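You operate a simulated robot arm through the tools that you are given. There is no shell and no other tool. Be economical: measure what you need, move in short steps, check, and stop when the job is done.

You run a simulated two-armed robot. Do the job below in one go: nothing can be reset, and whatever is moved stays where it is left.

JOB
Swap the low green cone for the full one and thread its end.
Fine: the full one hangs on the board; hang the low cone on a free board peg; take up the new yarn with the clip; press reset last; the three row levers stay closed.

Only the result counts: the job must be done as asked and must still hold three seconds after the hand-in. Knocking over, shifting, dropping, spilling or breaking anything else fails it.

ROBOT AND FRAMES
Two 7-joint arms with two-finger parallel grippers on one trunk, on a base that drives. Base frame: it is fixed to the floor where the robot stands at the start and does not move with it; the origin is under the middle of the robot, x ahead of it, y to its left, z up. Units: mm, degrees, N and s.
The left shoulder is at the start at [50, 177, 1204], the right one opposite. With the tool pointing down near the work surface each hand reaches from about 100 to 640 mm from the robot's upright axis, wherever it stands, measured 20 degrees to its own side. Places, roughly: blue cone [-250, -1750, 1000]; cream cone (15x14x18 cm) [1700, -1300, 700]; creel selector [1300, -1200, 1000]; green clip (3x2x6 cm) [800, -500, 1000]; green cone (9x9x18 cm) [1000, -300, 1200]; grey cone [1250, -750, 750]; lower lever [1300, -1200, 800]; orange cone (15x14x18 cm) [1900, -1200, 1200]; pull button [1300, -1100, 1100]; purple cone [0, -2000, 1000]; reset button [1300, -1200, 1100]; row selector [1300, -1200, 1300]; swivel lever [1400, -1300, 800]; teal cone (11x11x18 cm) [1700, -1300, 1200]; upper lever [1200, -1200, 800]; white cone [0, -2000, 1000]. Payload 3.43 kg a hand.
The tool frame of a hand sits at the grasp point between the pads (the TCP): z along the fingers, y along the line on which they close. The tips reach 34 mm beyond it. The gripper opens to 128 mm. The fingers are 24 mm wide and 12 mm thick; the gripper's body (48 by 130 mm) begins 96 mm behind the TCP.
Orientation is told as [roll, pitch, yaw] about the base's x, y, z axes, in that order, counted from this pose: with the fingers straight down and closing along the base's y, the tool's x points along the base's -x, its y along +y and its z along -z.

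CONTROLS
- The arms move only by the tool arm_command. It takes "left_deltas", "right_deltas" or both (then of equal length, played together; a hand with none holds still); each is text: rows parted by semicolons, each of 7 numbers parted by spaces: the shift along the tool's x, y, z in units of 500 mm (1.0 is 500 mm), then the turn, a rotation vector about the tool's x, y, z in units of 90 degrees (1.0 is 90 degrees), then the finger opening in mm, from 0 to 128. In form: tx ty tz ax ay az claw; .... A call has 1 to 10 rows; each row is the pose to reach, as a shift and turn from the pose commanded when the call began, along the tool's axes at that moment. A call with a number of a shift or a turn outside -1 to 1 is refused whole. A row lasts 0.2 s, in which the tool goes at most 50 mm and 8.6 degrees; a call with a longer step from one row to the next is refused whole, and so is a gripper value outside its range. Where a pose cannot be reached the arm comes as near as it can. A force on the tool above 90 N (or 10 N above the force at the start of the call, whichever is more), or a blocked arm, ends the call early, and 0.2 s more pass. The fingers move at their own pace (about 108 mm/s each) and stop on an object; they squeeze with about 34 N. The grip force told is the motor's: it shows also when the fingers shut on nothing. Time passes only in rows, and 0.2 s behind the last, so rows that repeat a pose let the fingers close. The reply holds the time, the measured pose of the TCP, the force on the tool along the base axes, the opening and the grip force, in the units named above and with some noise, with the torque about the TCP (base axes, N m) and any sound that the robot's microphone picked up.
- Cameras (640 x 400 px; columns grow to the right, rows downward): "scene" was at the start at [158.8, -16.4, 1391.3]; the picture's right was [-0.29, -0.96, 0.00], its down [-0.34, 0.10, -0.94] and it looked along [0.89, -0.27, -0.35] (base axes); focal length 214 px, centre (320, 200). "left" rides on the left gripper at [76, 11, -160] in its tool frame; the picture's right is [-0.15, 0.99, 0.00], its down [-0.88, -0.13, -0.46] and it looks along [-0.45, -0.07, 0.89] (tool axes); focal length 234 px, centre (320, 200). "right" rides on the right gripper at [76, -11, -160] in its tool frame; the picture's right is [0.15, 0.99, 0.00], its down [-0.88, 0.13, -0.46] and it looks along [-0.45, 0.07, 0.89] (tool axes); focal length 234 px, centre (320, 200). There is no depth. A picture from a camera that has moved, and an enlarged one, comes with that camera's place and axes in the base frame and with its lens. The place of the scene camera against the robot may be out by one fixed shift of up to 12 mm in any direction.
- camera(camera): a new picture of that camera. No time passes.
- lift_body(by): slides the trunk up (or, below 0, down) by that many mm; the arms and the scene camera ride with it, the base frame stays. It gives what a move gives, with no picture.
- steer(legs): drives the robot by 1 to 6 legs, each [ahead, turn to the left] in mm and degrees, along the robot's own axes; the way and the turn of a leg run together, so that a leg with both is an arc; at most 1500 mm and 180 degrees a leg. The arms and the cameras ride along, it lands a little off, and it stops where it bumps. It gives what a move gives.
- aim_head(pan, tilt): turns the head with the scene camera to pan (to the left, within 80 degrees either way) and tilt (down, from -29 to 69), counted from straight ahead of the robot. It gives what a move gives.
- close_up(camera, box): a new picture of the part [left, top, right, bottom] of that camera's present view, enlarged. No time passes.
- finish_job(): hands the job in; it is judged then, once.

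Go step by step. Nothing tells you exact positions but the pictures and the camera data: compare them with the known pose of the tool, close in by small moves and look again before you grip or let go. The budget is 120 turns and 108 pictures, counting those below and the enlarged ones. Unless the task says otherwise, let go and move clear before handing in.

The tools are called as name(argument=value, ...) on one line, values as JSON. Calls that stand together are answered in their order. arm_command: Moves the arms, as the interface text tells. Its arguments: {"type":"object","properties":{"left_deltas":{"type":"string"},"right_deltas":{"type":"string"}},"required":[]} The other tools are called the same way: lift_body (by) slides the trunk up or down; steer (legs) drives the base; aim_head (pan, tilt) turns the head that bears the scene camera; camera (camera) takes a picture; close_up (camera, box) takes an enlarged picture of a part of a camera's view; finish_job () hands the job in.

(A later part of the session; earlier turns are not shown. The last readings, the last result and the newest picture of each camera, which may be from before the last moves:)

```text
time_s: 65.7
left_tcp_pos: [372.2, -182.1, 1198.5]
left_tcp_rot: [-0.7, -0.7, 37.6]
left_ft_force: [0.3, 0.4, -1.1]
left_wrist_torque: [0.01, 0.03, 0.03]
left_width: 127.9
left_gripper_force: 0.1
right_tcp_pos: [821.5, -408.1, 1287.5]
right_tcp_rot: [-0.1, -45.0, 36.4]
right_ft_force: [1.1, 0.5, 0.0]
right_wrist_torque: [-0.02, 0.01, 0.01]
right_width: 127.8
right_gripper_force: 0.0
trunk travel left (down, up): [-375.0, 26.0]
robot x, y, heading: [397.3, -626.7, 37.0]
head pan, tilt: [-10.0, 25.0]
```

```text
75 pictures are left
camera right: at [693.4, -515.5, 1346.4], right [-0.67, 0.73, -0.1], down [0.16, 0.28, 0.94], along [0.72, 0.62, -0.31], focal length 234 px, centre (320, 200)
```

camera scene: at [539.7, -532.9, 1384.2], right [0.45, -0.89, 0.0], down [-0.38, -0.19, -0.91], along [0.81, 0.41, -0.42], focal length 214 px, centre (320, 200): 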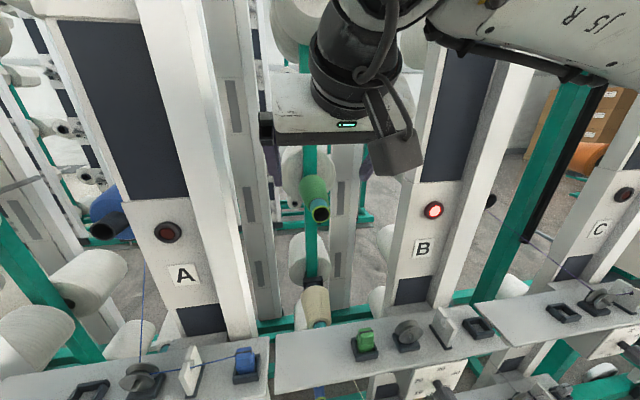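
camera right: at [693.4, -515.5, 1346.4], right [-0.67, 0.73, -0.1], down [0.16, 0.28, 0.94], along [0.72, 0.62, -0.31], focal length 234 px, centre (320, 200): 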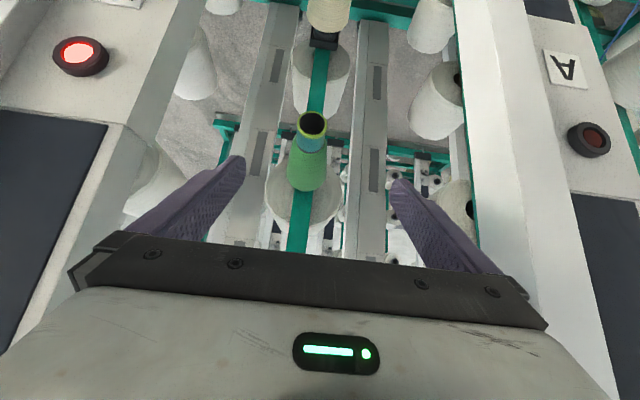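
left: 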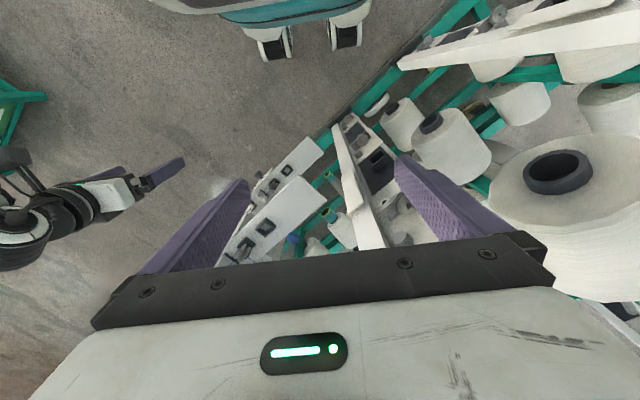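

The wrist camera shows the cone about 13 mm to the right of the hand's centre plane. I'll correct that and drive a little further in, still above the cone.

arm_command(right_deltas="0 -0.026 0 0 0 0 128;0 -0.026 0 0 0 0 128")

steer(legs=[[95, 0]])

camera(camera="right")

```text
time_s: 66.3
left_tcp_pos: [370.0, -182.6, 1200.6]
left_tcp_rot: [-0.8, -0.8, 37.6]
left_ft_force: [-0.2, -0.2, 0.7]
left_wrist_torque: [0.01, -0.02, -0.04]
left_width: 128.0
left_gripper_force: 0.2
right_tcp_pos: [827.2, -417.0, 1287.5]
right_tcp_rot: [-0.1, -45.2, 36.5]
right_ft_force: [1.0, -1.0, -0.6]
right_wrist_torque: [-0.01, 0.04, 0.01]
right_width: 128.2
right_gripper_force: 0.1
trunk travel left (down, up): [-375.0, 26.0]
robot x, y, heading: [402.1, -627.7, 37.0]
head pan, tilt: [-10.0, 25.0]
```

```text
time_s: 67.4
left_tcp_pos: [447.4, -123.7, 1199.5]
left_tcp_rot: [-0.7, -0.6, 37.5]
left_ft_force: [0.5, 0.0, -0.9]
left_wrist_torque: [-0.03, 0.02, -0.02]
left_width: 127.9
left_gripper_force: 0.0
right_tcp_pos: [905.4, -359.6, 1288.1]
right_tcp_rot: [-0.1, -44.9, 36.5]
right_ft_force: [-0.7, 0.3, -0.2]
right_wrist_torque: [0.0, 0.03, 0.01]
right_width: 128.0
right_gripper_force: 0.1
trunk travel left (down, up): [-375.0, 26.0]
robot x, y, heading: [477.5, -568.3, 37.2]
head pan, tilt: [-10.0, 25.0]
```

```text
74 pictures are left
camera right: at [777.4, -467.6, 1346.2], right [-0.67, 0.73, -0.1], down [0.16, 0.28, 0.94], along [0.72, 0.62, -0.31], focal length 234 px, centre (320, 200)
```

right: 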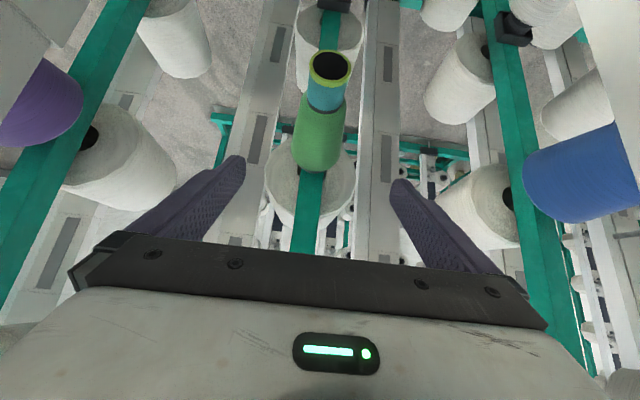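

The fix is consistent: nose at n≈529, z≈1146, and the hand is centred within 3 mm. I'll lower the open fingers over the cone.

arm_command(right_deltas="0.011 0 0.0875 0 0 0 128;0.022 0 0.175 0 0 0 128;0.034 0 0.262 0 0 0 128;0.045 0 0.35 0 0 0 128;0.045 0 0.35 0 0 0 128")

camera(camera="right")

camera(camera="scene")

```text
time_s: 68.8
left_tcp_pos: [422.5, -138.5, 1204.0]
left_tcp_rot: [-1.0, -2.1, 37.6]
left_ft_force: [-0.1, -0.6, 0.0]
left_wrist_torque: [-0.01, -0.13, -0.01]
left_width: 128.0
left_gripper_force: 0.0
right_tcp_pos: [953.1, -303.8, 1195.4]
right_tcp_rot: [0.6, -50.1, 38.1]
right_ft_force: [0.4, -0.2, -0.2]
right_wrist_torque: [0.0, 0.01, 0.03]
right_width: 128.1
right_gripper_force: 0.1
trunk travel left (down, up): [-375.0, 26.0]
robot x, y, heading: [475.2, -576.8, 36.7]
head pan, tilt: [-10.0, 25.0]
stopped in row 5 (right hand): the arm was blocked; the commanded pose is now the measured one
```

```text
73 pictures are left
camera right: at [827.9, -419.2, 1239.0], right [-0.69, 0.71, -0.11], down [0.09, 0.23, 0.97], along [0.72, 0.66, -0.23], focal length 234 px, centre (320, 200)
```

right: 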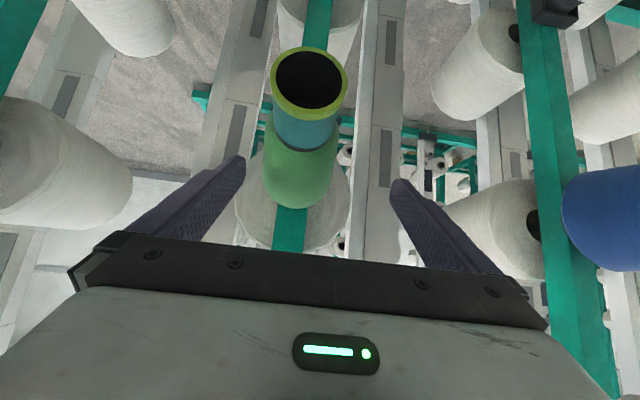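

```text
72 pictures are left
camera scene: at [585.7, -492.6, 1386.8], right [0.45, -0.89, 0.0], down [-0.36, -0.18, -0.92], along [0.82, 0.41, -0.4], focal length 214 px, centre (320, 200)
```

scene: 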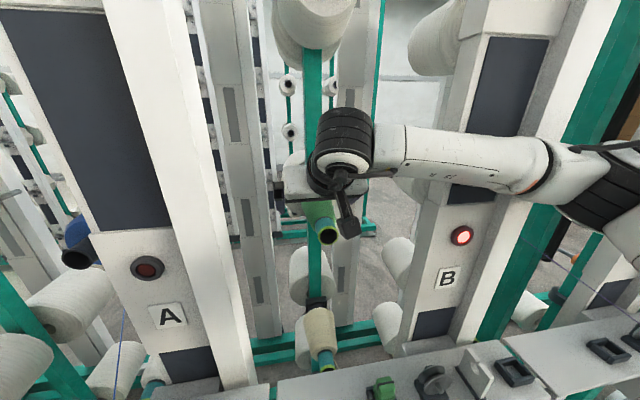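

The right forearm met post B because the elbow is too far out with the hand this close. I'll retract, back away, and re-approach with the robot further left and further back so the arm is straighter.

arm_command(right_deltas="0 0 -0.08 0 0 0 128;0 0 -0.16 0 0 0 128;-0.03 0 -0.24 0 0 0 128;-0.06 0 -0.30 0 0 0 128")

steer(legs=[[-200, 0], [-220, -27], [-220, 27]])

camera(camera="scene")

```text
time_s: 69.8
left_tcp_pos: [445.0, -131.1, 1204.0]
left_tcp_rot: [-0.4, -1.0, 37.6]
left_ft_force: [0.0, 0.3, -0.2]
left_wrist_torque: [-0.01, -0.02, -0.02]
left_width: 128.0
left_gripper_force: 0.2
right_tcp_pos: [911.0, -352.9, 1301.2]
right_tcp_rot: [1.2, -47.7, 36.5]
right_ft_force: [-0.8, 1.0, 0.1]
right_wrist_torque: [-0.01, -0.02, -0.01]
right_width: 128.0
right_gripper_force: 0.0
trunk travel left (down, up): [-375.0, 26.0]
robot x, y, heading: [477.4, -569.7, 36.6]
head pan, tilt: [-10.0, 25.0]
```

```text
time_s: 74.1
left_tcp_pos: [-108.3, -417.2, 1199.4]
left_tcp_rot: [-0.7, -0.8, 37.8]
left_ft_force: [-0.2, -0.7, 0.5]
left_wrist_torque: [0.02, -0.04, -0.02]
left_width: 127.9
left_gripper_force: 0.0
right_tcp_pos: [360.3, -637.5, 1296.3]
right_tcp_rot: [0.9, -47.6, 37.1]
right_ft_force: [0.1, -0.8, -1.1]
right_wrist_torque: [-0.02, -0.02, -0.02]
right_width: 128.1
right_gripper_force: 0.1
trunk travel left (down, up): [-375.0, 26.0]
robot x, y, heading: [-77.5, -858.1, 37.4]
head pan, tilt: [-10.0, 25.0]
```

```text
71 pictures are left
camera scene: at [60.1, -766.9, 1384.5], right [0.45, -0.89, 0.0], down [-0.38, -0.19, -0.91], along [0.81, 0.41, -0.42], focal length 214 px, centre (320, 200)
```

scene: 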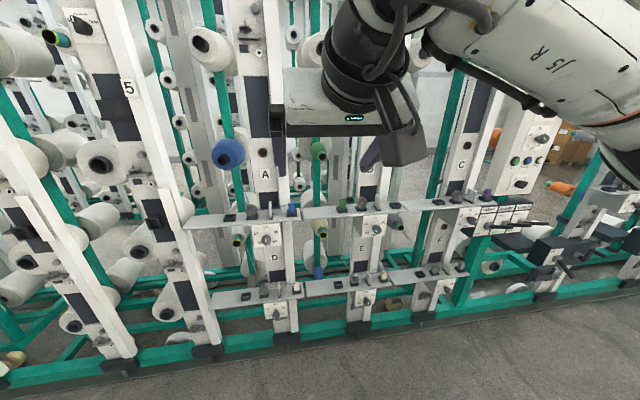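

I'm now well back with the robot at y-offset −184 from the cone. I'll fix the heading and set the hand further forward and to the right in line with the cone.

steer(legs=[[0, -1]])

arm_command(right_deltas="-0.035 -0.062 0.038 0.003 0.01 0 128;-0.07 -0.124 0.077 0.007 0.019 0 128;-0.105 -0.186 0.115 0.01 0.029 0 128;-0.105 -0.186 0.115 0.01 0.029 0 128")

camera(camera="scene")

```text
time_s: 74.9
left_tcp_pos: [-99.0, -416.2, 1200.1]
left_tcp_rot: [-0.7, -0.7, 36.7]
left_ft_force: [0.8, 0.2, 0.4]
left_wrist_torque: [0.0, -0.02, -0.01]
left_width: 128.3
left_gripper_force: 0.0
right_tcp_pos: [364.7, -644.7, 1296.7]
right_tcp_rot: [0.9, -47.4, 36.0]
right_ft_force: [-1.0, 0.1, 0.7]
right_wrist_torque: [0.01, -0.01, 0.0]
right_width: 127.9
right_gripper_force: 0.1
trunk travel left (down, up): [-375.0, 26.0]
robot x, y, heading: [-77.6, -862.2, 36.5]
head pan, tilt: [-10.0, 25.0]
```

```text
time_s: 75.9
left_tcp_pos: [-100.3, -414.5, 1200.4]
left_tcp_rot: [-0.7, -0.7, 36.6]
left_ft_force: [0.2, 0.0, 0.9]
left_wrist_torque: [0.05, -0.02, -0.01]
left_width: 127.9
left_gripper_force: 0.0
right_tcp_pos: [483.2, -673.7, 1296.1]
right_tcp_rot: [-0.1, -44.9, 36.1]
right_ft_force: [-0.1, -0.2, -0.6]
right_wrist_torque: [0.0, 0.02, -0.04]
right_width: 128.1
right_gripper_force: 0.0
trunk travel left (down, up): [-375.0, 26.0]
robot x, y, heading: [-79.5, -859.8, 36.1]
head pan, tilt: [-10.0, 25.0]
```

```text
70 pictures are left
camera scene: at [61.8, -768.9, 1384.4], right [0.44, -0.9, 0.0], down [-0.38, -0.19, -0.91], along [0.81, 0.4, -0.42], focal length 214 px, centre (320, 200)
```

scene: 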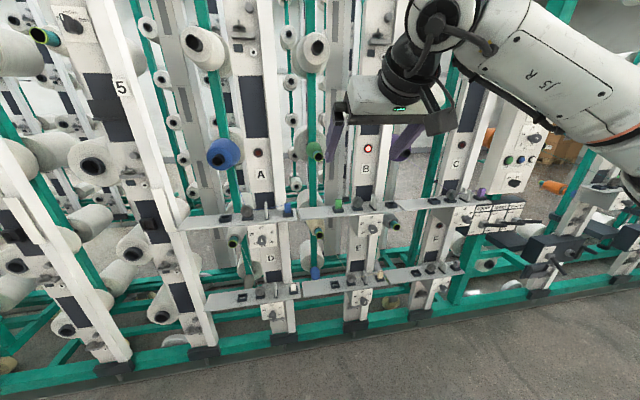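

Lateral alignment is right. I'll set the final grasp height here in free space, to see the arm's shape before driving straight in.

arm_command(right_deltas="0.015 0 0.09 0 0 0 128;0.03 0 0.179 0 0 0 128;0.046 0 0.269 0 0 0 128;0.061 0 0.358 0 0 0 128;0.061 0 0.358 0 0 0 128")

camera(camera="scene")

```text
time_s: 77.1
left_tcp_pos: [-99.0, -414.9, 1200.1]
left_tcp_rot: [-0.7, -0.6, 36.7]
left_ft_force: [-0.2, -0.4, -0.2]
left_wrist_torque: [-0.01, 0.01, -0.03]
left_width: 127.9
left_gripper_force: 0.0
right_tcp_pos: [567.4, -611.7, 1147.1]
right_tcp_rot: [-0.1, -44.8, 36.1]
right_ft_force: [-0.3, -0.8, -0.6]
right_wrist_torque: [-0.02, 0.03, 0.02]
right_width: 128.3
right_gripper_force: 0.1
trunk travel left (down, up): [-375.0, 26.0]
robot x, y, heading: [-74.5, -863.2, 36.0]
head pan, tilt: [-10.0, 25.0]
```

```text
69 pictures are left
camera scene: at [62.0, -769.3, 1384.4], right [0.44, -0.9, 0.0], down [-0.38, -0.19, -0.91], along [0.81, 0.4, -0.42], focal length 214 px, centre (320, 200)
```

scene: 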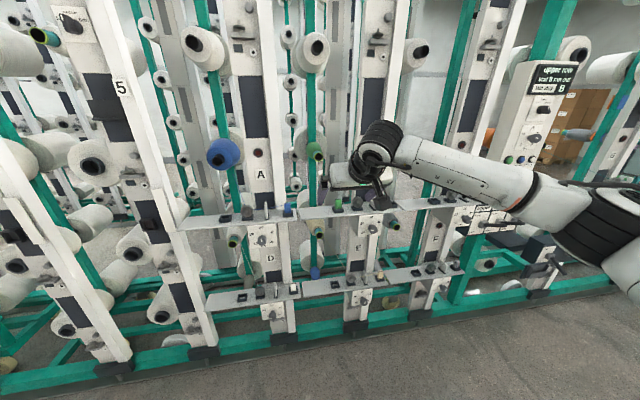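

The forearm would just graze post B at 45°. A flatter pitch (~57°) with the grip nearer the nose keeps the wrist further out, so I'll apply that.

arm_command(right_deltas="-0.027 0 0.027 0 -0.067 0 128;-0.054 0 0.054 0 -0.133 0 128;-0.054 0 0.054 0 -0.133 0 128")

steer(legs=[[330, 0]])

camera(camera="right")

camera(camera="scene")

```text
time_s: 77.9
left_tcp_pos: [-99.5, -415.9, 1199.6]
left_tcp_rot: [-0.7, -0.8, 36.8]
left_ft_force: [-0.2, 0.2, -0.1]
left_wrist_torque: [-0.05, -0.05, 0.02]
left_width: 128.2
left_gripper_force: 0.1
right_tcp_pos: [598.1, -589.1, 1146.9]
right_tcp_rot: [0.0, -56.8, 36.1]
right_ft_force: [1.3, 0.7, -0.2]
right_wrist_torque: [-0.05, -0.02, 0.01]
right_width: 128.0
right_gripper_force: 0.0
trunk travel left (down, up): [-375.0, 26.0]
robot x, y, heading: [-78.4, -863.7, 36.1]
head pan, tilt: [-10.0, 25.0]
```

```text
time_s: 80.0
left_tcp_pos: [164.4, -222.6, 1199.4]
left_tcp_rot: [-0.7, -0.5, 36.7]
left_ft_force: [0.1, 0.0, 0.5]
left_wrist_torque: [0.0, 0.03, 0.0]
left_width: 128.3
left_gripper_force: 0.0
right_tcp_pos: [862.6, -396.3, 1145.7]
right_tcp_rot: [-0.1, -56.7, 36.1]
right_ft_force: [0.9, -0.4, 0.3]
right_wrist_torque: [0.0, -0.01, -0.04]
right_width: 128.0
right_gripper_force: 0.0
trunk travel left (down, up): [-375.0, 26.0]
robot x, y, heading: [185.5, -668.7, 36.1]
head pan, tilt: [-10.0, 25.0]
```

```text
68 pictures are left
camera right: at [727.5, -508.7, 1170.5], right [-0.65, 0.75, -0.12], down [0.0, 0.17, 0.99], along [0.76, 0.64, -0.11], focal length 234 px, centre (320, 200)
```

right: 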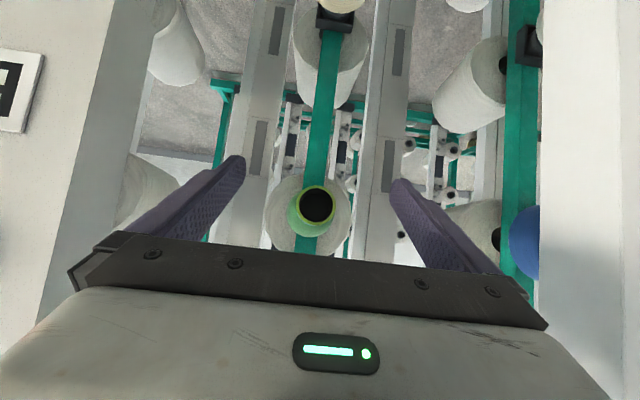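

```text
67 pictures are left
camera scene: at [327.3, -575.8, 1384.3], right [0.44, -0.9, 0.0], down [-0.38, -0.19, -0.91], along [0.81, 0.4, -0.42], focal length 214 px, centre (320, 200)
```

scene: 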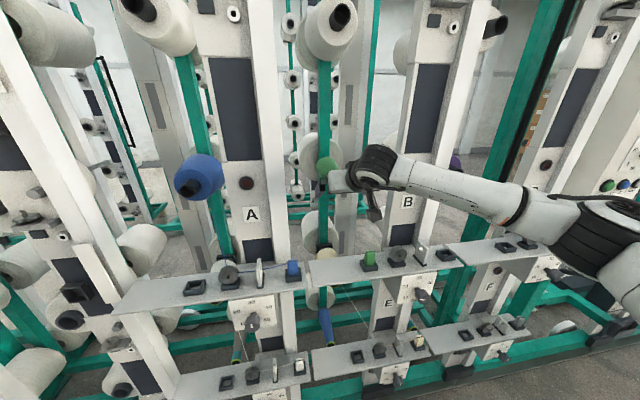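

The nose is centred between the fingers within 4 mm at the right height. I'll nudge 4 mm left and drive the last 145 mm straight in.

arm_command(right_deltas="0 0.008 0 0 0 0 128;0 0.008 0 0 0 0 128")

steer(legs=[[142, 0]])

camera(camera="right")

camera(camera="scene")

```text
time_s: 80.6
left_tcp_pos: [163.7, -222.9, 1200.3]
left_tcp_rot: [-0.7, -0.7, 36.7]
left_ft_force: [-0.1, 0.1, 1.0]
left_wrist_torque: [-0.01, 0.0, 0.01]
left_width: 127.9
left_gripper_force: 0.1
right_tcp_pos: [859.6, -394.8, 1148.0]
right_tcp_rot: [0.0, -56.8, 36.2]
right_ft_force: [0.5, -0.6, -0.4]
right_wrist_torque: [-0.02, 0.03, 0.03]
right_width: 128.2
right_gripper_force: 0.0
trunk travel left (down, up): [-375.0, 26.0]
robot x, y, heading: [193.3, -669.7, 35.9]
head pan, tilt: [-10.0, 25.0]
```

```text
time_s: 82.0
left_tcp_pos: [278.0, -140.1, 1199.2]
left_tcp_rot: [-0.7, -0.7, 36.8]
left_ft_force: [0.4, 0.0, -0.4]
left_wrist_torque: [-0.05, 0.03, -0.03]
left_width: 128.2
left_gripper_force: 0.1
right_tcp_pos: [972.7, -309.8, 1147.0]
right_tcp_rot: [0.1, -56.8, 36.2]
right_ft_force: [0.5, 0.6, 0.2]
right_wrist_torque: [0.04, 0.01, 0.02]
right_width: 127.7
right_gripper_force: 0.1
trunk travel left (down, up): [-375.0, 26.0]
robot x, y, heading: [303.0, -588.4, 36.2]
head pan, tilt: [-10.0, 25.0]
```

```text
66 pictures are left
camera right: at [838.0, -421.6, 1170.6], right [-0.65, 0.75, -0.12], down [0.0, 0.17, 0.99], along [0.76, 0.64, -0.11], focal length 234 px, centre (320, 200)
```

right: 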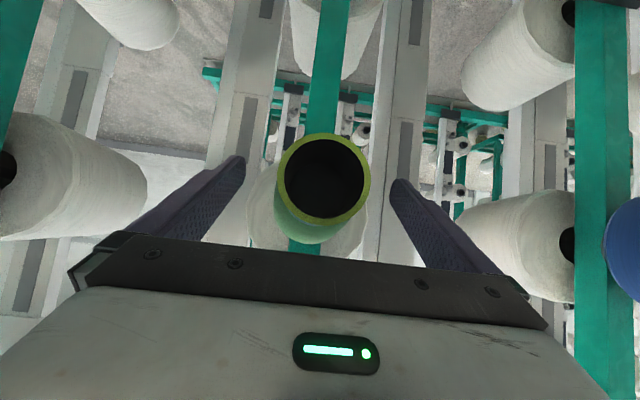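

```text
65 pictures are left
camera scene: at [440.8, -492.8, 1384.2], right [0.44, -0.9, 0.0], down [-0.38, -0.19, -0.91], along [0.81, 0.4, -0.42], focal length 214 px, centre (320, 200)
```

scene: 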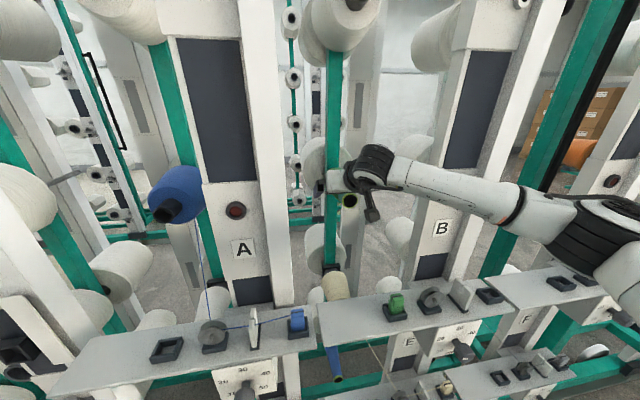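

The hand straddles the cone nicely and the forearm is clear of post B. I'll close the fingers.

arm_command(right_deltas="0 0 0 0 0 0 60;0 0 0 0 0 0 30;0 0 0 0 0 0 20;0 0 0 0 0 0 20;0 0 0 0 0 0 20")

camera(camera="right")

```text
time_s: 83.2
left_tcp_pos: [277.4, -141.9, 1201.0]
left_tcp_rot: [-0.7, -0.7, 36.7]
left_ft_force: [-0.1, -0.5, 0.4]
left_wrist_torque: [-0.01, 0.01, 0.01]
left_width: 128.2
left_gripper_force: 0.0
right_tcp_pos: [972.6, -310.7, 1148.9]
right_tcp_rot: [0.0, -56.8, 36.2]
right_ft_force: [1.1, -4.7, 0.4]
right_wrist_torque: [-0.06, 0.05, -0.39]
right_width: 66.6
right_gripper_force: 33.9
trunk travel left (down, up): [-375.0, 26.0]
robot x, y, heading: [305.5, -585.1, 36.0]
head pan, tilt: [-10.0, 25.0]
```

```text
64 pictures are left
camera right: at [837.9, -423.1, 1171.1], right [-0.65, 0.75, -0.12], down [0.0, 0.16, 0.99], along [0.76, 0.64, -0.11], focal length 234 px, centre (320, 200)
```

right: 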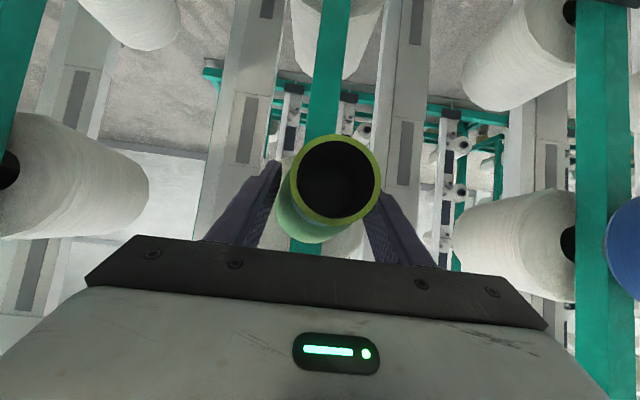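

The cone is gripped at 66.6 mm with 34 N. I'll pull it straight out along the axis by reversing in a couple of steps.

steer(legs=[[-60, 0]])

camera(camera="right")

steer(legs=[[-250, 0]])

camera(camera="scene")

```text
time_s: 84.1
left_tcp_pos: [228.2, -175.7, 1200.2]
left_tcp_rot: [-0.6, -0.7, 36.7]
left_ft_force: [0.0, -0.9, -0.4]
left_wrist_torque: [0.02, -0.02, 0.01]
left_width: 128.0
left_gripper_force: 0.0
right_tcp_pos: [922.9, -345.0, 1147.4]
right_tcp_rot: [0.1, -56.8, 36.2]
right_ft_force: [2.3, -1.6, 0.5]
right_wrist_torque: [-0.01, -0.02, -0.12]
right_width: 66.4
right_gripper_force: 34.1
trunk travel left (down, up): [-375.0, 26.0]
robot x, y, heading: [253.4, -621.0, 36.1]
head pan, tilt: [-10.0, 25.0]
```

```text
63 pictures are left
camera right: at [788.7, -458.0, 1171.0], right [-0.65, 0.75, -0.12], down [0.0, 0.17, 0.99], along [0.76, 0.64, -0.11], focal length 234 px, centre (320, 200)
```

right: 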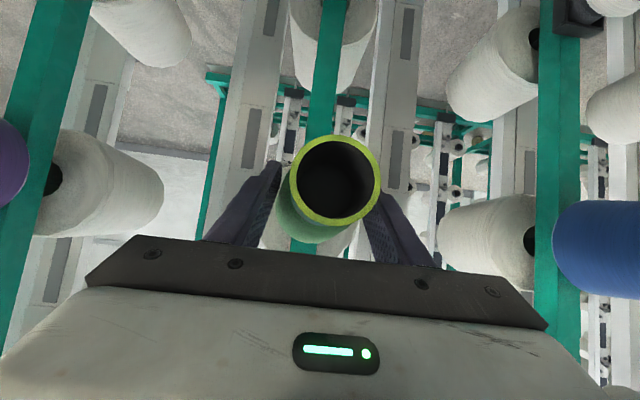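

```text
time_s: 86.0
left_tcp_pos: [19.7, -328.0, 1200.3]
left_tcp_rot: [-0.8, -0.7, 37.3]
left_ft_force: [-0.2, -0.5, 0.6]
left_wrist_torque: [0.0, 0.0, -0.02]
left_width: 127.8
left_gripper_force: 0.0
right_tcp_pos: [715.4, -491.9, 1147.6]
right_tcp_rot: [0.0, -56.7, 36.6]
right_ft_force: [-0.6, -0.4, 0.1]
right_wrist_torque: [0.01, 0.03, 0.03]
right_width: 66.4
right_gripper_force: 33.9
trunk travel left (down, up): [-375.0, 26.0]
robot x, y, heading: [43.4, -772.1, 36.4]
head pan, tilt: [-10.0, 25.0]
```

```text
62 pictures are left
camera scene: at [184.8, -679.5, 1384.5], right [0.45, -0.89, 0.0], down [-0.38, -0.19, -0.91], along [0.81, 0.41, -0.42], focal length 214 px, centre (320, 200)
```

scene: 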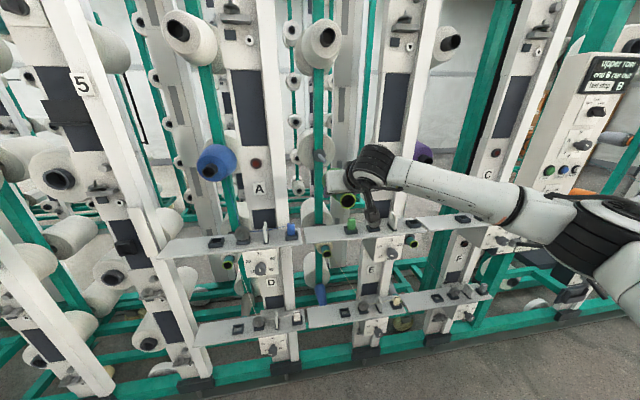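

The low cone is off, the bare rack peg is visible, and nothing else moved. I'll back up further and turn left, away from the board, to face the board side, then look.

steer(legs=[[-130, 0], [0, 150]])

aim_head(pan=40, tilt=15)

camera(camera="scene")

```text
time_s: 93.5
left_tcp_pos: [-245.9, -1255.3, 1199.3]
left_tcp_rot: [-0.8, -0.6, -171.0]
left_ft_force: [0.9, 1.1, -0.2]
left_wrist_torque: [0.0, -0.02, -0.01]
left_width: 128.0
left_gripper_force: 0.1
right_tcp_pos: [-780.3, -780.0, 1147.6]
right_tcp_rot: [0.0, -56.6, -171.7]
right_ft_force: [-0.1, 0.6, -2.1]
right_wrist_torque: [0.02, -0.04, -0.03]
right_width: 65.9
right_gripper_force: 34.6
trunk travel left (down, up): [-375.0, 26.0]
robot x, y, heading: [-59.0, -849.9, -171.8]
head pan, tilt: [-10.0, 25.0]
```

```text
time_s: 94.7
left_tcp_pos: [-246.9, -1255.2, 1201.3]
left_tcp_rot: [-0.7, -0.5, -171.1]
left_ft_force: [0.2, 0.2, 0.7]
left_wrist_torque: [0.01, 0.0, -0.01]
left_width: 128.2
left_gripper_force: 0.0
right_tcp_pos: [-780.6, -780.2, 1145.9]
right_tcp_rot: [0.0, -56.7, -171.7]
right_ft_force: [0.8, 0.4, -0.5]
right_wrist_torque: [0.03, -0.05, 0.01]
right_width: 65.5
right_gripper_force: 34.1
trunk travel left (down, up): [-375.0, 26.0]
robot x, y, heading: [-57.4, -851.2, -171.9]
head pan, tilt: [40.0, 15.0]
```

```text
61 pictures are left
camera scene: at [-189.3, -919.0, 1400.6], right [-0.75, 0.67, 0.0], down [0.17, 0.19, -0.97], along [-0.64, -0.72, -0.26], focal length 214 px, centre (320, 200)
```

scene: 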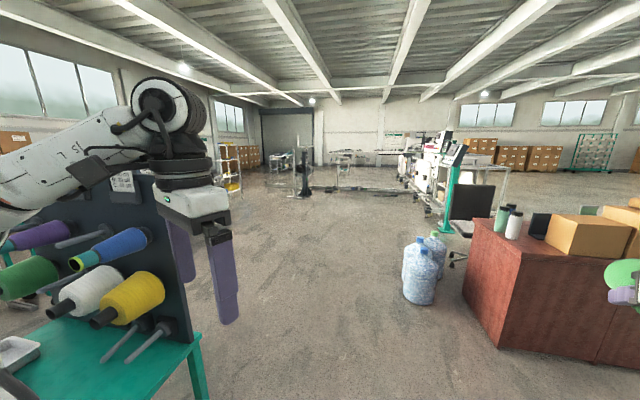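

The board is to my front-left. I'll look at it squarely for measurements.

aim_head(pan=75, tilt=20)

camera(camera="scene")

```text
time_s: 95.7
left_tcp_pos: [-246.5, -1255.3, 1200.5]
left_tcp_rot: [-0.6, -0.6, -171.2]
left_ft_force: [0.1, 0.5, 0.2]
left_wrist_torque: [-0.03, 0.02, 0.0]
left_width: 127.9
left_gripper_force: 0.0
right_tcp_pos: [-780.6, -780.3, 1146.2]
right_tcp_rot: [0.0, -56.7, -171.7]
right_ft_force: [-0.1, 0.0, -2.0]
right_wrist_torque: [0.01, 0.0, 0.01]
right_width: 65.8
right_gripper_force: 34.0
trunk travel left (down, up): [-375.0, 26.0]
robot x, y, heading: [-55.7, -853.1, -172.0]
head pan, tilt: [75.0, 20.0]
```

```text
60 pictures are left
camera scene: at [-138.0, -941.9, 1392.5], right [-0.99, 0.12, 0.0], down [0.04, 0.34, -0.94], along [-0.11, -0.93, -0.34], focal length 214 px, centre (320, 200)
```

scene: 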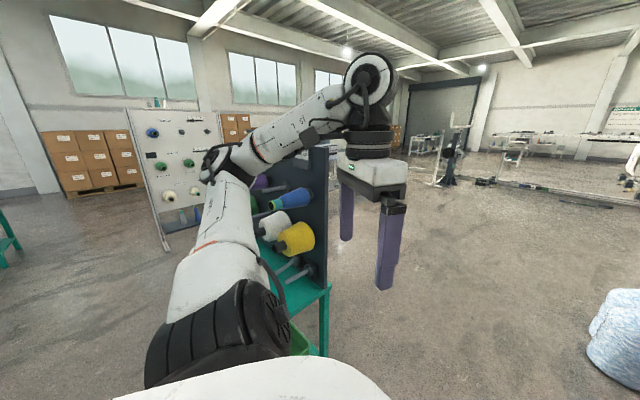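

By triangulation the yellow nose is at about [−50, −1713, 909], white at [52, −1874, 902] and blue at [−45, −1714, 1094]. That puts the board normal at about 32.4° with columns 190 mm apart. I'll drive in reverse along the aisle to get in front of the board.

steer(legs=[[0, -43], [-700, 0]])

aim_head(pan=80, tilt=20)

camera(camera="scene")

```text
time_s: 101.5
left_tcp_pos: [121.3, -1420.6, 1200.9]
left_tcp_rot: [-0.6, -0.7, 146.3]
left_ft_force: [0.9, -0.5, 0.4]
left_wrist_torque: [0.02, 0.0, -0.02]
left_width: 128.2
left_gripper_force: 0.0
right_tcp_pos: [48.0, -708.6, 1147.0]
right_tcp_rot: [0.0, -56.7, 145.8]
right_ft_force: [0.8, -0.2, -0.3]
right_wrist_torque: [-0.01, -0.06, 0.0]
right_width: 65.4
right_gripper_force: 34.0
trunk travel left (down, up): [-375.0, 26.0]
robot x, y, heading: [535.2, -1245.9, 145.8]
head pan, tilt: [75.0, 20.0]
```

```text
time_s: 102.2
left_tcp_pos: [120.5, -1420.3, 1200.0]
left_tcp_rot: [-0.8, -0.6, 146.3]
left_ft_force: [0.8, -0.6, -0.4]
left_wrist_torque: [-0.03, 0.02, 0.02]
left_width: 128.2
left_gripper_force: 0.0
right_tcp_pos: [47.7, -708.6, 1147.1]
right_tcp_rot: [0.1, -56.7, 145.9]
right_ft_force: [-0.2, 0.2, -1.1]
right_wrist_torque: [-0.03, -0.04, 0.02]
right_width: 65.5
right_gripper_force: 34.0
trunk travel left (down, up): [-375.0, 26.0]
robot x, y, heading: [533.5, -1246.5, 145.6]
head pan, tilt: [80.0, 20.0]
```

```text
59 pictures are left
camera scene: at [409.9, -1264.9, 1392.4], right [-0.72, 0.7, 0.0], down [0.24, 0.24, -0.94], along [-0.66, -0.67, -0.34], focal length 214 px, centre (320, 200)
```

scene: 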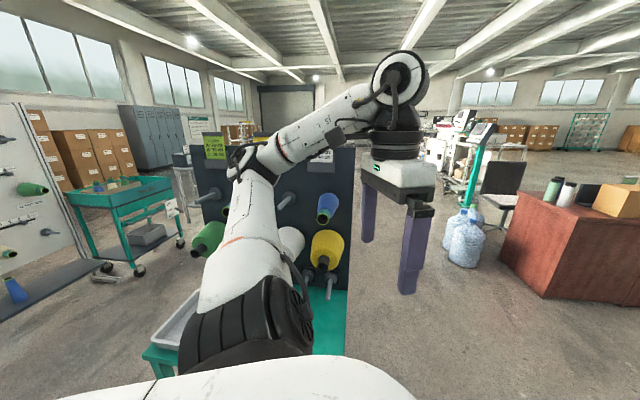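

The board is in view behind the left arm. I'll enlarge it for triangulation.

close_up(camera="scene", box=[170, 120, 370, 300])

steer(legs=[[-480, 0], [0, 67]])

aim_head(pan=0, tilt=20)

camera(camera="scene")

```text
2.22 times, centred on (270, 210) of scene
camera zoom: at [409.9, -1264.9, 1392.4], right [-0.72, 0.7, 0.0], down [0.24, 0.24, -0.94], along [-0.66, -0.67, -0.34], focal length 477 px, centre (431, 178)
```

zoom: 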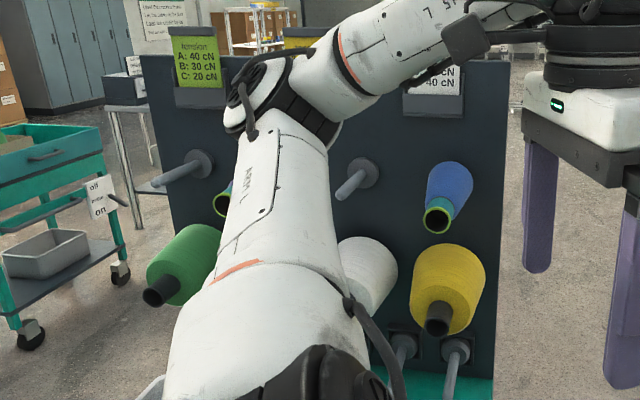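

```text
time_s: 108.0
left_tcp_pos: [938.5, -1967.7, 1199.6]
left_tcp_rot: [-0.8, -0.7, -146.1]
left_ft_force: [-0.1, 0.3, -0.6]
left_wrist_torque: [-0.02, -0.01, 0.03]
left_width: 128.0
left_gripper_force: 0.1
right_tcp_pos: [253.0, -1763.4, 1146.9]
right_tcp_rot: [-0.1, -56.7, -146.7]
right_ft_force: [-1.0, 0.8, -1.5]
right_wrist_torque: [0.02, -0.04, -0.01]
right_width: 65.3
right_gripper_force: 34.1
trunk travel left (down, up): [-375.0, 26.0]
robot x, y, heading: [939.3, -1521.1, -146.8]
head pan, tilt: [80.0, 20.0]
```

```text
time_s: 109.5
left_tcp_pos: [938.9, -1967.7, 1199.9]
left_tcp_rot: [-0.7, -0.6, -146.1]
left_ft_force: [0.6, 1.1, -0.5]
left_wrist_torque: [0.01, 0.01, 0.0]
left_width: 128.0
left_gripper_force: 0.2
right_tcp_pos: [253.4, -1763.3, 1146.6]
right_tcp_rot: [-0.1, -56.7, -146.8]
right_ft_force: [1.1, 0.2, -1.1]
right_wrist_torque: [0.01, -0.03, 0.02]
right_width: 65.2
right_gripper_force: 34.1
trunk travel left (down, up): [-375.0, 26.0]
robot x, y, heading: [939.9, -1522.6, -146.7]
head pan, tilt: [0.0, 20.0]
```

```text
57 pictures are left
camera scene: at [801.1, -1599.7, 1392.4], right [-0.55, 0.84, 0.0], down [0.29, 0.19, -0.94], along [-0.79, -0.52, -0.34], focal length 214 px, centre (320, 200)
```

scene: 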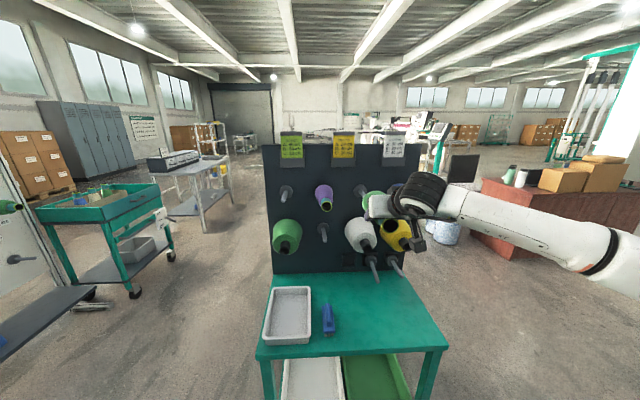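

This is a nearly frontal view of the board: the full green cone is mid-left and the free pegs are visible. I'll zoom in to measure.

close_up(camera="scene", box=[255, 130, 435, 290])

camera(camera="right")

```text
2.50 times, centred on (345, 210) of scene
camera zoom: at [801.1, -1599.7, 1392.4], right [-0.55, 0.84, 0.0], down [0.29, 0.19, -0.94], along [-0.79, -0.52, -0.34], focal length 536 px, centre (258, 175)
```

zoom: 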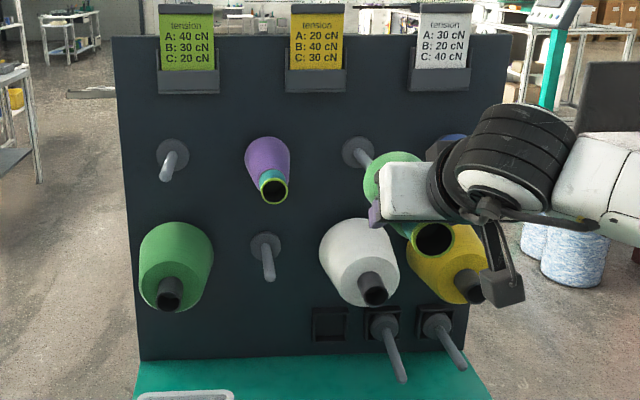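

```text
55 pictures are left
camera right: at [393.3, -1657.0, 1170.6], right [0.61, -0.78, -0.12], down [-0.01, -0.17, 0.99], along [-0.79, -0.6, -0.11], focal length 234 px, centre (320, 200)
```

right: 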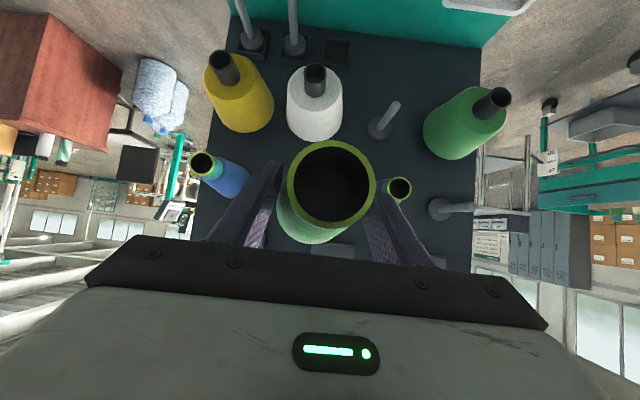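

The board is parallel to the rack (normal about 36°). The free top peg in column 3 lies at [62, −1851, 1095] nose-equivalent, and the full green nose is at [248, −2139, 903]. I'll square up, lower the trunk 52 mm and shift the hand to line up with that free peg.

steer(legs=[[0, 2.7]])

lift_body(by=-52)

arm_command(right_deltas="0.015 -0.05 -0.023 0 0 0 20;0.03 -0.1 -0.046 0 0 0 20;0.044 -0.15 -0.067 0 0 0 20;0.044 -0.15 -0.067 0 0 0 20")

close_up(camera="scene", box=[250, 100, 480, 280])

```text
time_s: 110.3
left_tcp_pos: [960.1, -1967.3, 1199.0]
left_tcp_rot: [-0.8, -0.5, -143.4]
left_ft_force: [0.3, 0.0, -0.3]
left_wrist_torque: [-0.01, 0.0, 0.03]
left_width: 128.1
left_gripper_force: 0.1
right_tcp_pos: [265.6, -1795.3, 1145.3]
right_tcp_rot: [-0.1, -56.7, -144.0]
right_ft_force: [1.0, 0.0, -1.2]
right_wrist_torque: [0.02, -0.03, -0.01]
right_width: 65.0
right_gripper_force: 33.8
trunk travel left (down, up): [-375.0, 26.0]
robot x, y, heading: [934.2, -1521.7, -144.1]
head pan, tilt: [0.0, 20.0]
```

```text
time_s: 111.3
left_tcp_pos: [960.6, -1966.8, 1148.7]
left_tcp_rot: [-0.7, -0.6, -143.4]
left_ft_force: [1.4, -0.4, 0.2]
left_wrist_torque: [0.01, -0.03, 0.02]
left_width: 127.9
left_gripper_force: 0.1
right_tcp_pos: [266.4, -1793.5, 1094.3]
right_tcp_rot: [0.0, -56.7, -144.1]
right_ft_force: [0.1, 0.3, -0.1]
right_wrist_torque: [0.0, -0.03, 0.06]
right_width: 65.1
right_gripper_force: 33.6
trunk travel left (down, up): [-323.0, 78.0]
robot x, y, heading: [937.3, -1519.9, -144.0]
head pan, tilt: [0.0, 20.0]
```

```text
time_s: 112.3
left_tcp_pos: [960.0, -1966.4, 1147.0]
left_tcp_rot: [-0.8, -0.6, -143.4]
left_ft_force: [0.3, 0.4, -0.3]
left_wrist_torque: [0.03, 0.0, 0.01]
left_width: 128.0
left_gripper_force: 0.1
right_tcp_pos: [253.4, -1712.2, 1094.0]
right_tcp_rot: [0.0, -56.6, -143.9]
right_ft_force: [-0.5, -0.2, -0.9]
right_wrist_torque: [0.02, -0.02, 0.02]
right_width: 64.8
right_gripper_force: 33.8
trunk travel left (down, up): [-323.0, 78.0]
robot x, y, heading: [937.9, -1523.8, -144.0]
head pan, tilt: [0.0, 20.0]
```

```text
2.22 times, centred on (365, 190) of scene
camera zoom: at [805.5, -1606.3, 1340.4], right [-0.59, 0.81, 0.0], down [0.28, 0.2, -0.94], along [-0.76, -0.55, -0.34], focal length 477 px, centre (220, 222)
```

zoom: 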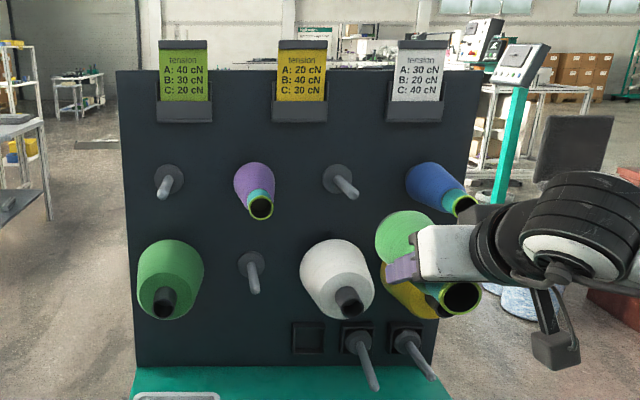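

The pegs point exactly along my heading (−144°). I'll take a wrist view to fix the target laterally from the blue and purple neighbours.

camera(camera="right")

```text
53 pictures are left
camera right: at [388.1, -1598.5, 1118.1], right [0.65, -0.75, -0.12], down [-0.01, -0.17, 0.99], along [-0.76, -0.64, -0.11], focal length 234 px, centre (320, 200)
```

right: 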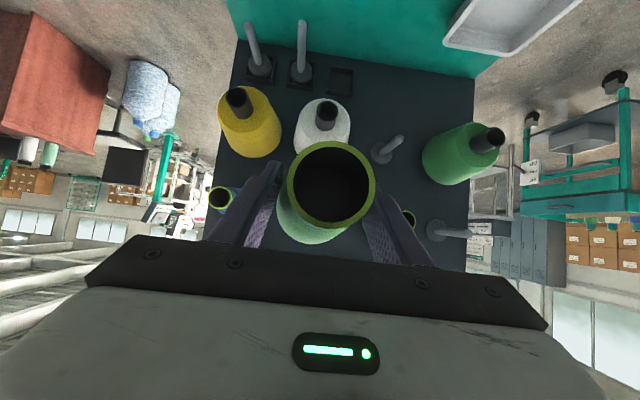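

Wrist measurements put the column-3 axis at 14 mm further left, z≈1089. I'll correct that and drive forward partway.

arm_command(right_deltas="0.008 0.028 0.006 0 0 0 20;0.008 0.028 0.006 0 0 0 20")

steer(legs=[[190, 0]])

close_up(camera="scene", box=[250, 120, 480, 300])

camera(camera="right")

```text
time_s: 112.9
left_tcp_pos: [959.0, -1967.1, 1147.9]
left_tcp_rot: [-0.7, -0.6, -143.5]
left_ft_force: [-0.4, 0.5, 0.0]
left_wrist_torque: [-0.01, 0.03, 0.0]
left_width: 128.0
left_gripper_force: 0.1
right_tcp_pos: [262.1, -1721.3, 1088.3]
right_tcp_rot: [0.0, -56.7, -144.1]
right_ft_force: [-0.1, -0.4, -1.2]
right_wrist_torque: [0.01, -0.03, -0.03]
right_width: 65.2
right_gripper_force: 33.8
trunk travel left (down, up): [-323.0, 78.0]
robot x, y, heading: [938.5, -1519.8, -143.9]
head pan, tilt: [0.0, 20.0]
```

```text
time_s: 114.4
left_tcp_pos: [802.9, -2079.2, 1146.7]
left_tcp_rot: [-0.7, -0.6, -143.6]
left_ft_force: [-0.5, -0.3, 0.3]
left_wrist_torque: [0.02, -0.01, 0.01]
left_width: 128.0
left_gripper_force: 0.0
right_tcp_pos: [105.0, -1833.1, 1088.2]
right_tcp_rot: [0.1, -56.7, -144.2]
right_ft_force: [0.1, 0.0, -1.3]
right_wrist_torque: [0.01, -0.04, 0.03]
right_width: 65.0
right_gripper_force: 33.9
trunk travel left (down, up): [-323.0, 78.0]
robot x, y, heading: [785.3, -1634.3, -144.1]
head pan, tilt: [0.0, 20.0]
```

```text
2.22 times, centred on (365, 210) of scene
camera zoom: at [649.8, -1718.1, 1340.3], right [-0.58, 0.81, 0.0], down [0.28, 0.2, -0.94], along [-0.76, -0.55, -0.34], focal length 477 px, centre (220, 178)
```

zoom: 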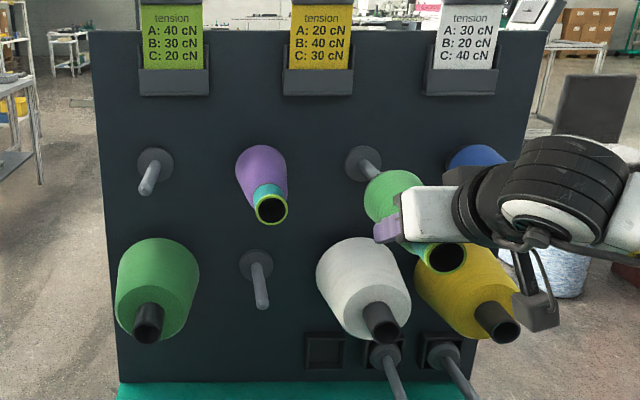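

```text
51 pictures are left
camera right: at [240.7, -1721.1, 1112.1], right [0.64, -0.76, -0.12], down [-0.01, -0.17, 0.99], along [-0.76, -0.63, -0.11], focal length 234 px, centre (320, 200)
```

right: 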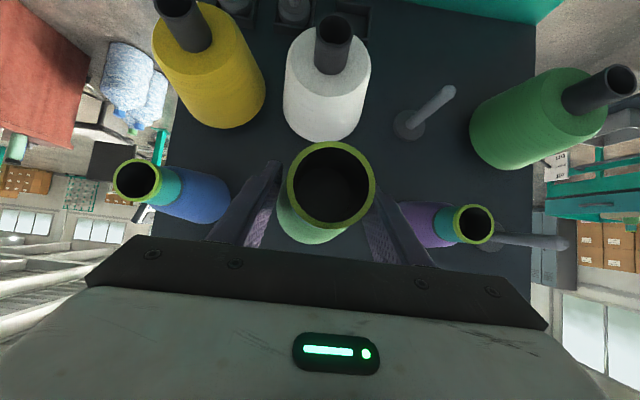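

Alignment is within a few mm of the peg axis. I'll advance 60 mm and check the forces.

steer(legs=[[60, 0]])

close_up(camera="scene", box=[300, 140, 460, 280])

```text
time_s: 115.4
left_tcp_pos: [753.4, -2114.5, 1149.2]
left_tcp_rot: [-0.7, -0.6, -143.7]
left_ft_force: [-0.7, 0.7, -0.8]
left_wrist_torque: [0.01, -0.02, -0.02]
left_width: 128.0
left_gripper_force: 0.0
right_tcp_pos: [55.3, -1868.0, 1087.2]
right_tcp_rot: [0.0, -56.6, -144.2]
right_ft_force: [0.0, 0.2, -1.1]
right_wrist_torque: [0.05, -0.03, 0.0]
right_width: 65.0
right_gripper_force: 33.8
trunk travel left (down, up): [-323.0, 78.0]
robot x, y, heading: [734.8, -1669.9, -144.2]
head pan, tilt: [0.0, 20.0]
```

```text
2.86 times, centred on (380, 210) of scene
camera zoom: at [600.3, -1753.7, 1340.3], right [-0.58, 0.81, 0.0], down [0.28, 0.2, -0.94], along [-0.76, -0.55, -0.34], focal length 613 px, centre (149, 171)
```

zoom: 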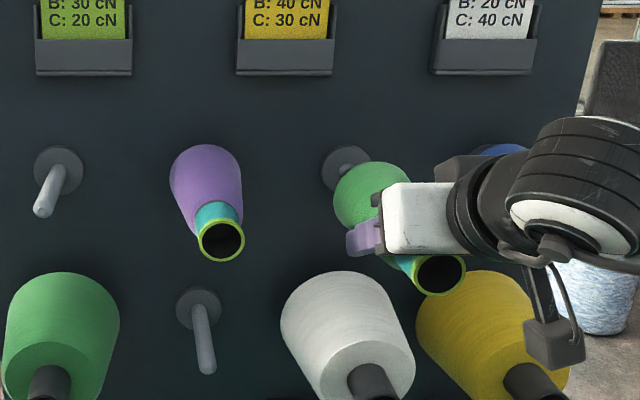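

No contact force and the peg base is behind the cone, so it's sliding on. I'll advance the remaining ~50 mm.

steer(legs=[[48, 0]])

close_up(camera="scene", box=[290, 140, 490, 300])

camera(camera="right")

```text
time_s: 116.3
left_tcp_pos: [715.5, -2143.6, 1149.1]
left_tcp_rot: [-0.7, -0.6, -143.6]
left_ft_force: [-0.3, -0.2, -0.1]
left_wrist_torque: [0.02, -0.05, -0.03]
left_width: 128.0
left_gripper_force: 0.1
right_tcp_pos: [17.7, -1896.5, 1086.9]
right_tcp_rot: [0.0, -56.6, -144.1]
right_ft_force: [-0.2, 0.4, -1.7]
right_wrist_torque: [0.05, -0.03, 0.03]
right_width: 65.0
right_gripper_force: 33.9
trunk travel left (down, up): [-323.0, 78.0]
robot x, y, heading: [696.2, -1700.5, -144.4]
head pan, tilt: [0.0, 20.0]
```

```text
2.50 times, centred on (390, 220) of scene
camera zoom: at [561.3, -1781.7, 1340.3], right [-0.58, 0.81, 0.0], down [0.28, 0.2, -0.94], along [-0.76, -0.55, -0.34], focal length 536 px, centre (145, 150)
```

zoom: 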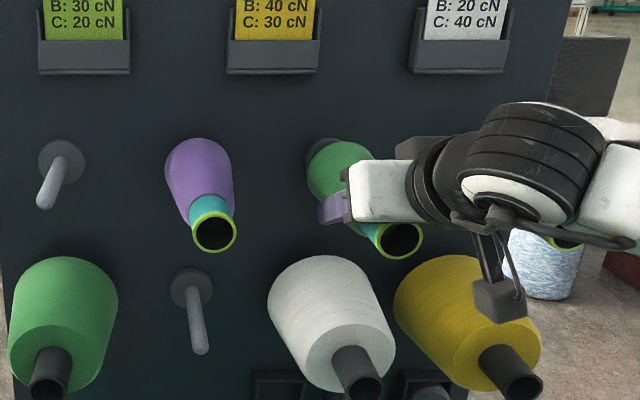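

```text
48 pictures are left
camera right: at [152.4, -1784.6, 1111.8], right [0.64, -0.76, -0.12], down [-0.01, -0.17, 0.99], along [-0.76, -0.63, -0.11], focal length 234 px, centre (320, 200)
```

right: 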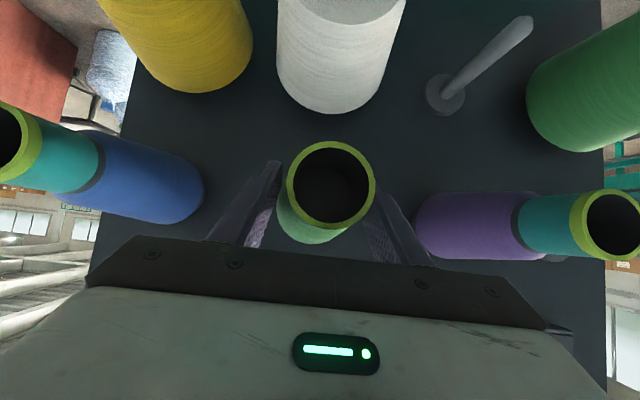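

The cone's nose is almost level with its neighbours. I'll push gently another 12 mm to seat it.

steer(legs=[[12, 0]])

```text
time_s: 117.1
left_tcp_pos: [705.7, -2149.9, 1147.1]
left_tcp_rot: [-0.6, -0.6, -143.5]
left_ft_force: [0.0, 0.6, -0.1]
left_wrist_torque: [-0.01, 0.02, 0.01]
left_width: 127.8
left_gripper_force: 0.1
right_tcp_pos: [8.2, -1903.5, 1086.6]
right_tcp_rot: [0.1, -56.6, -144.2]
right_ft_force: [-0.1, -0.5, -1.7]
right_wrist_torque: [0.02, -0.03, -0.01]
right_width: 64.9
right_gripper_force: 34.2
trunk travel left (down, up): [-323.0, 78.0]
robot x, y, heading: [688.2, -1704.5, -144.3]
head pan, tilt: [0.0, 20.0]
```

Still no contact, so I'll continue in small steps.

steer(legs=[[10, 0]])

camera(camera="right")

```text
time_s: 117.8
left_tcp_pos: [698.8, -2154.2, 1150.5]
left_tcp_rot: [-0.7, -0.8, -143.6]
left_ft_force: [-0.4, -0.5, -0.4]
left_wrist_torque: [-0.01, -0.02, -0.02]
left_width: 127.9
left_gripper_force: 0.0
right_tcp_pos: [2.3, -1907.1, 1089.9]
right_tcp_rot: [0.1, -56.6, -144.2]
right_ft_force: [15.3, 13.0, 0.7]
right_wrist_torque: [0.18, -0.27, 0.0]
right_width: 65.0
right_gripper_force: 33.9
trunk travel left (down, up): [-323.0, 78.0]
robot x, y, heading: [675.8, -1707.5, -144.5]
head pan, tilt: [0.0, 20.0]
```

```text
47 pictures are left
camera right: at [137.4, -1795.3, 1113.1], right [0.64, -0.76, -0.12], down [-0.01, -0.17, 0.99], along [-0.77, -0.63, -0.11], focal length 234 px, centre (320, 200)
```

right: 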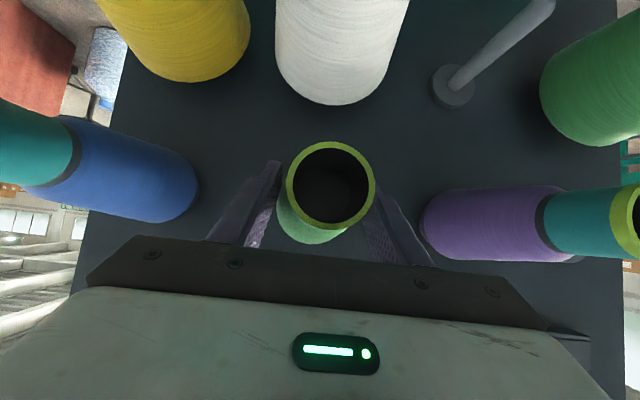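

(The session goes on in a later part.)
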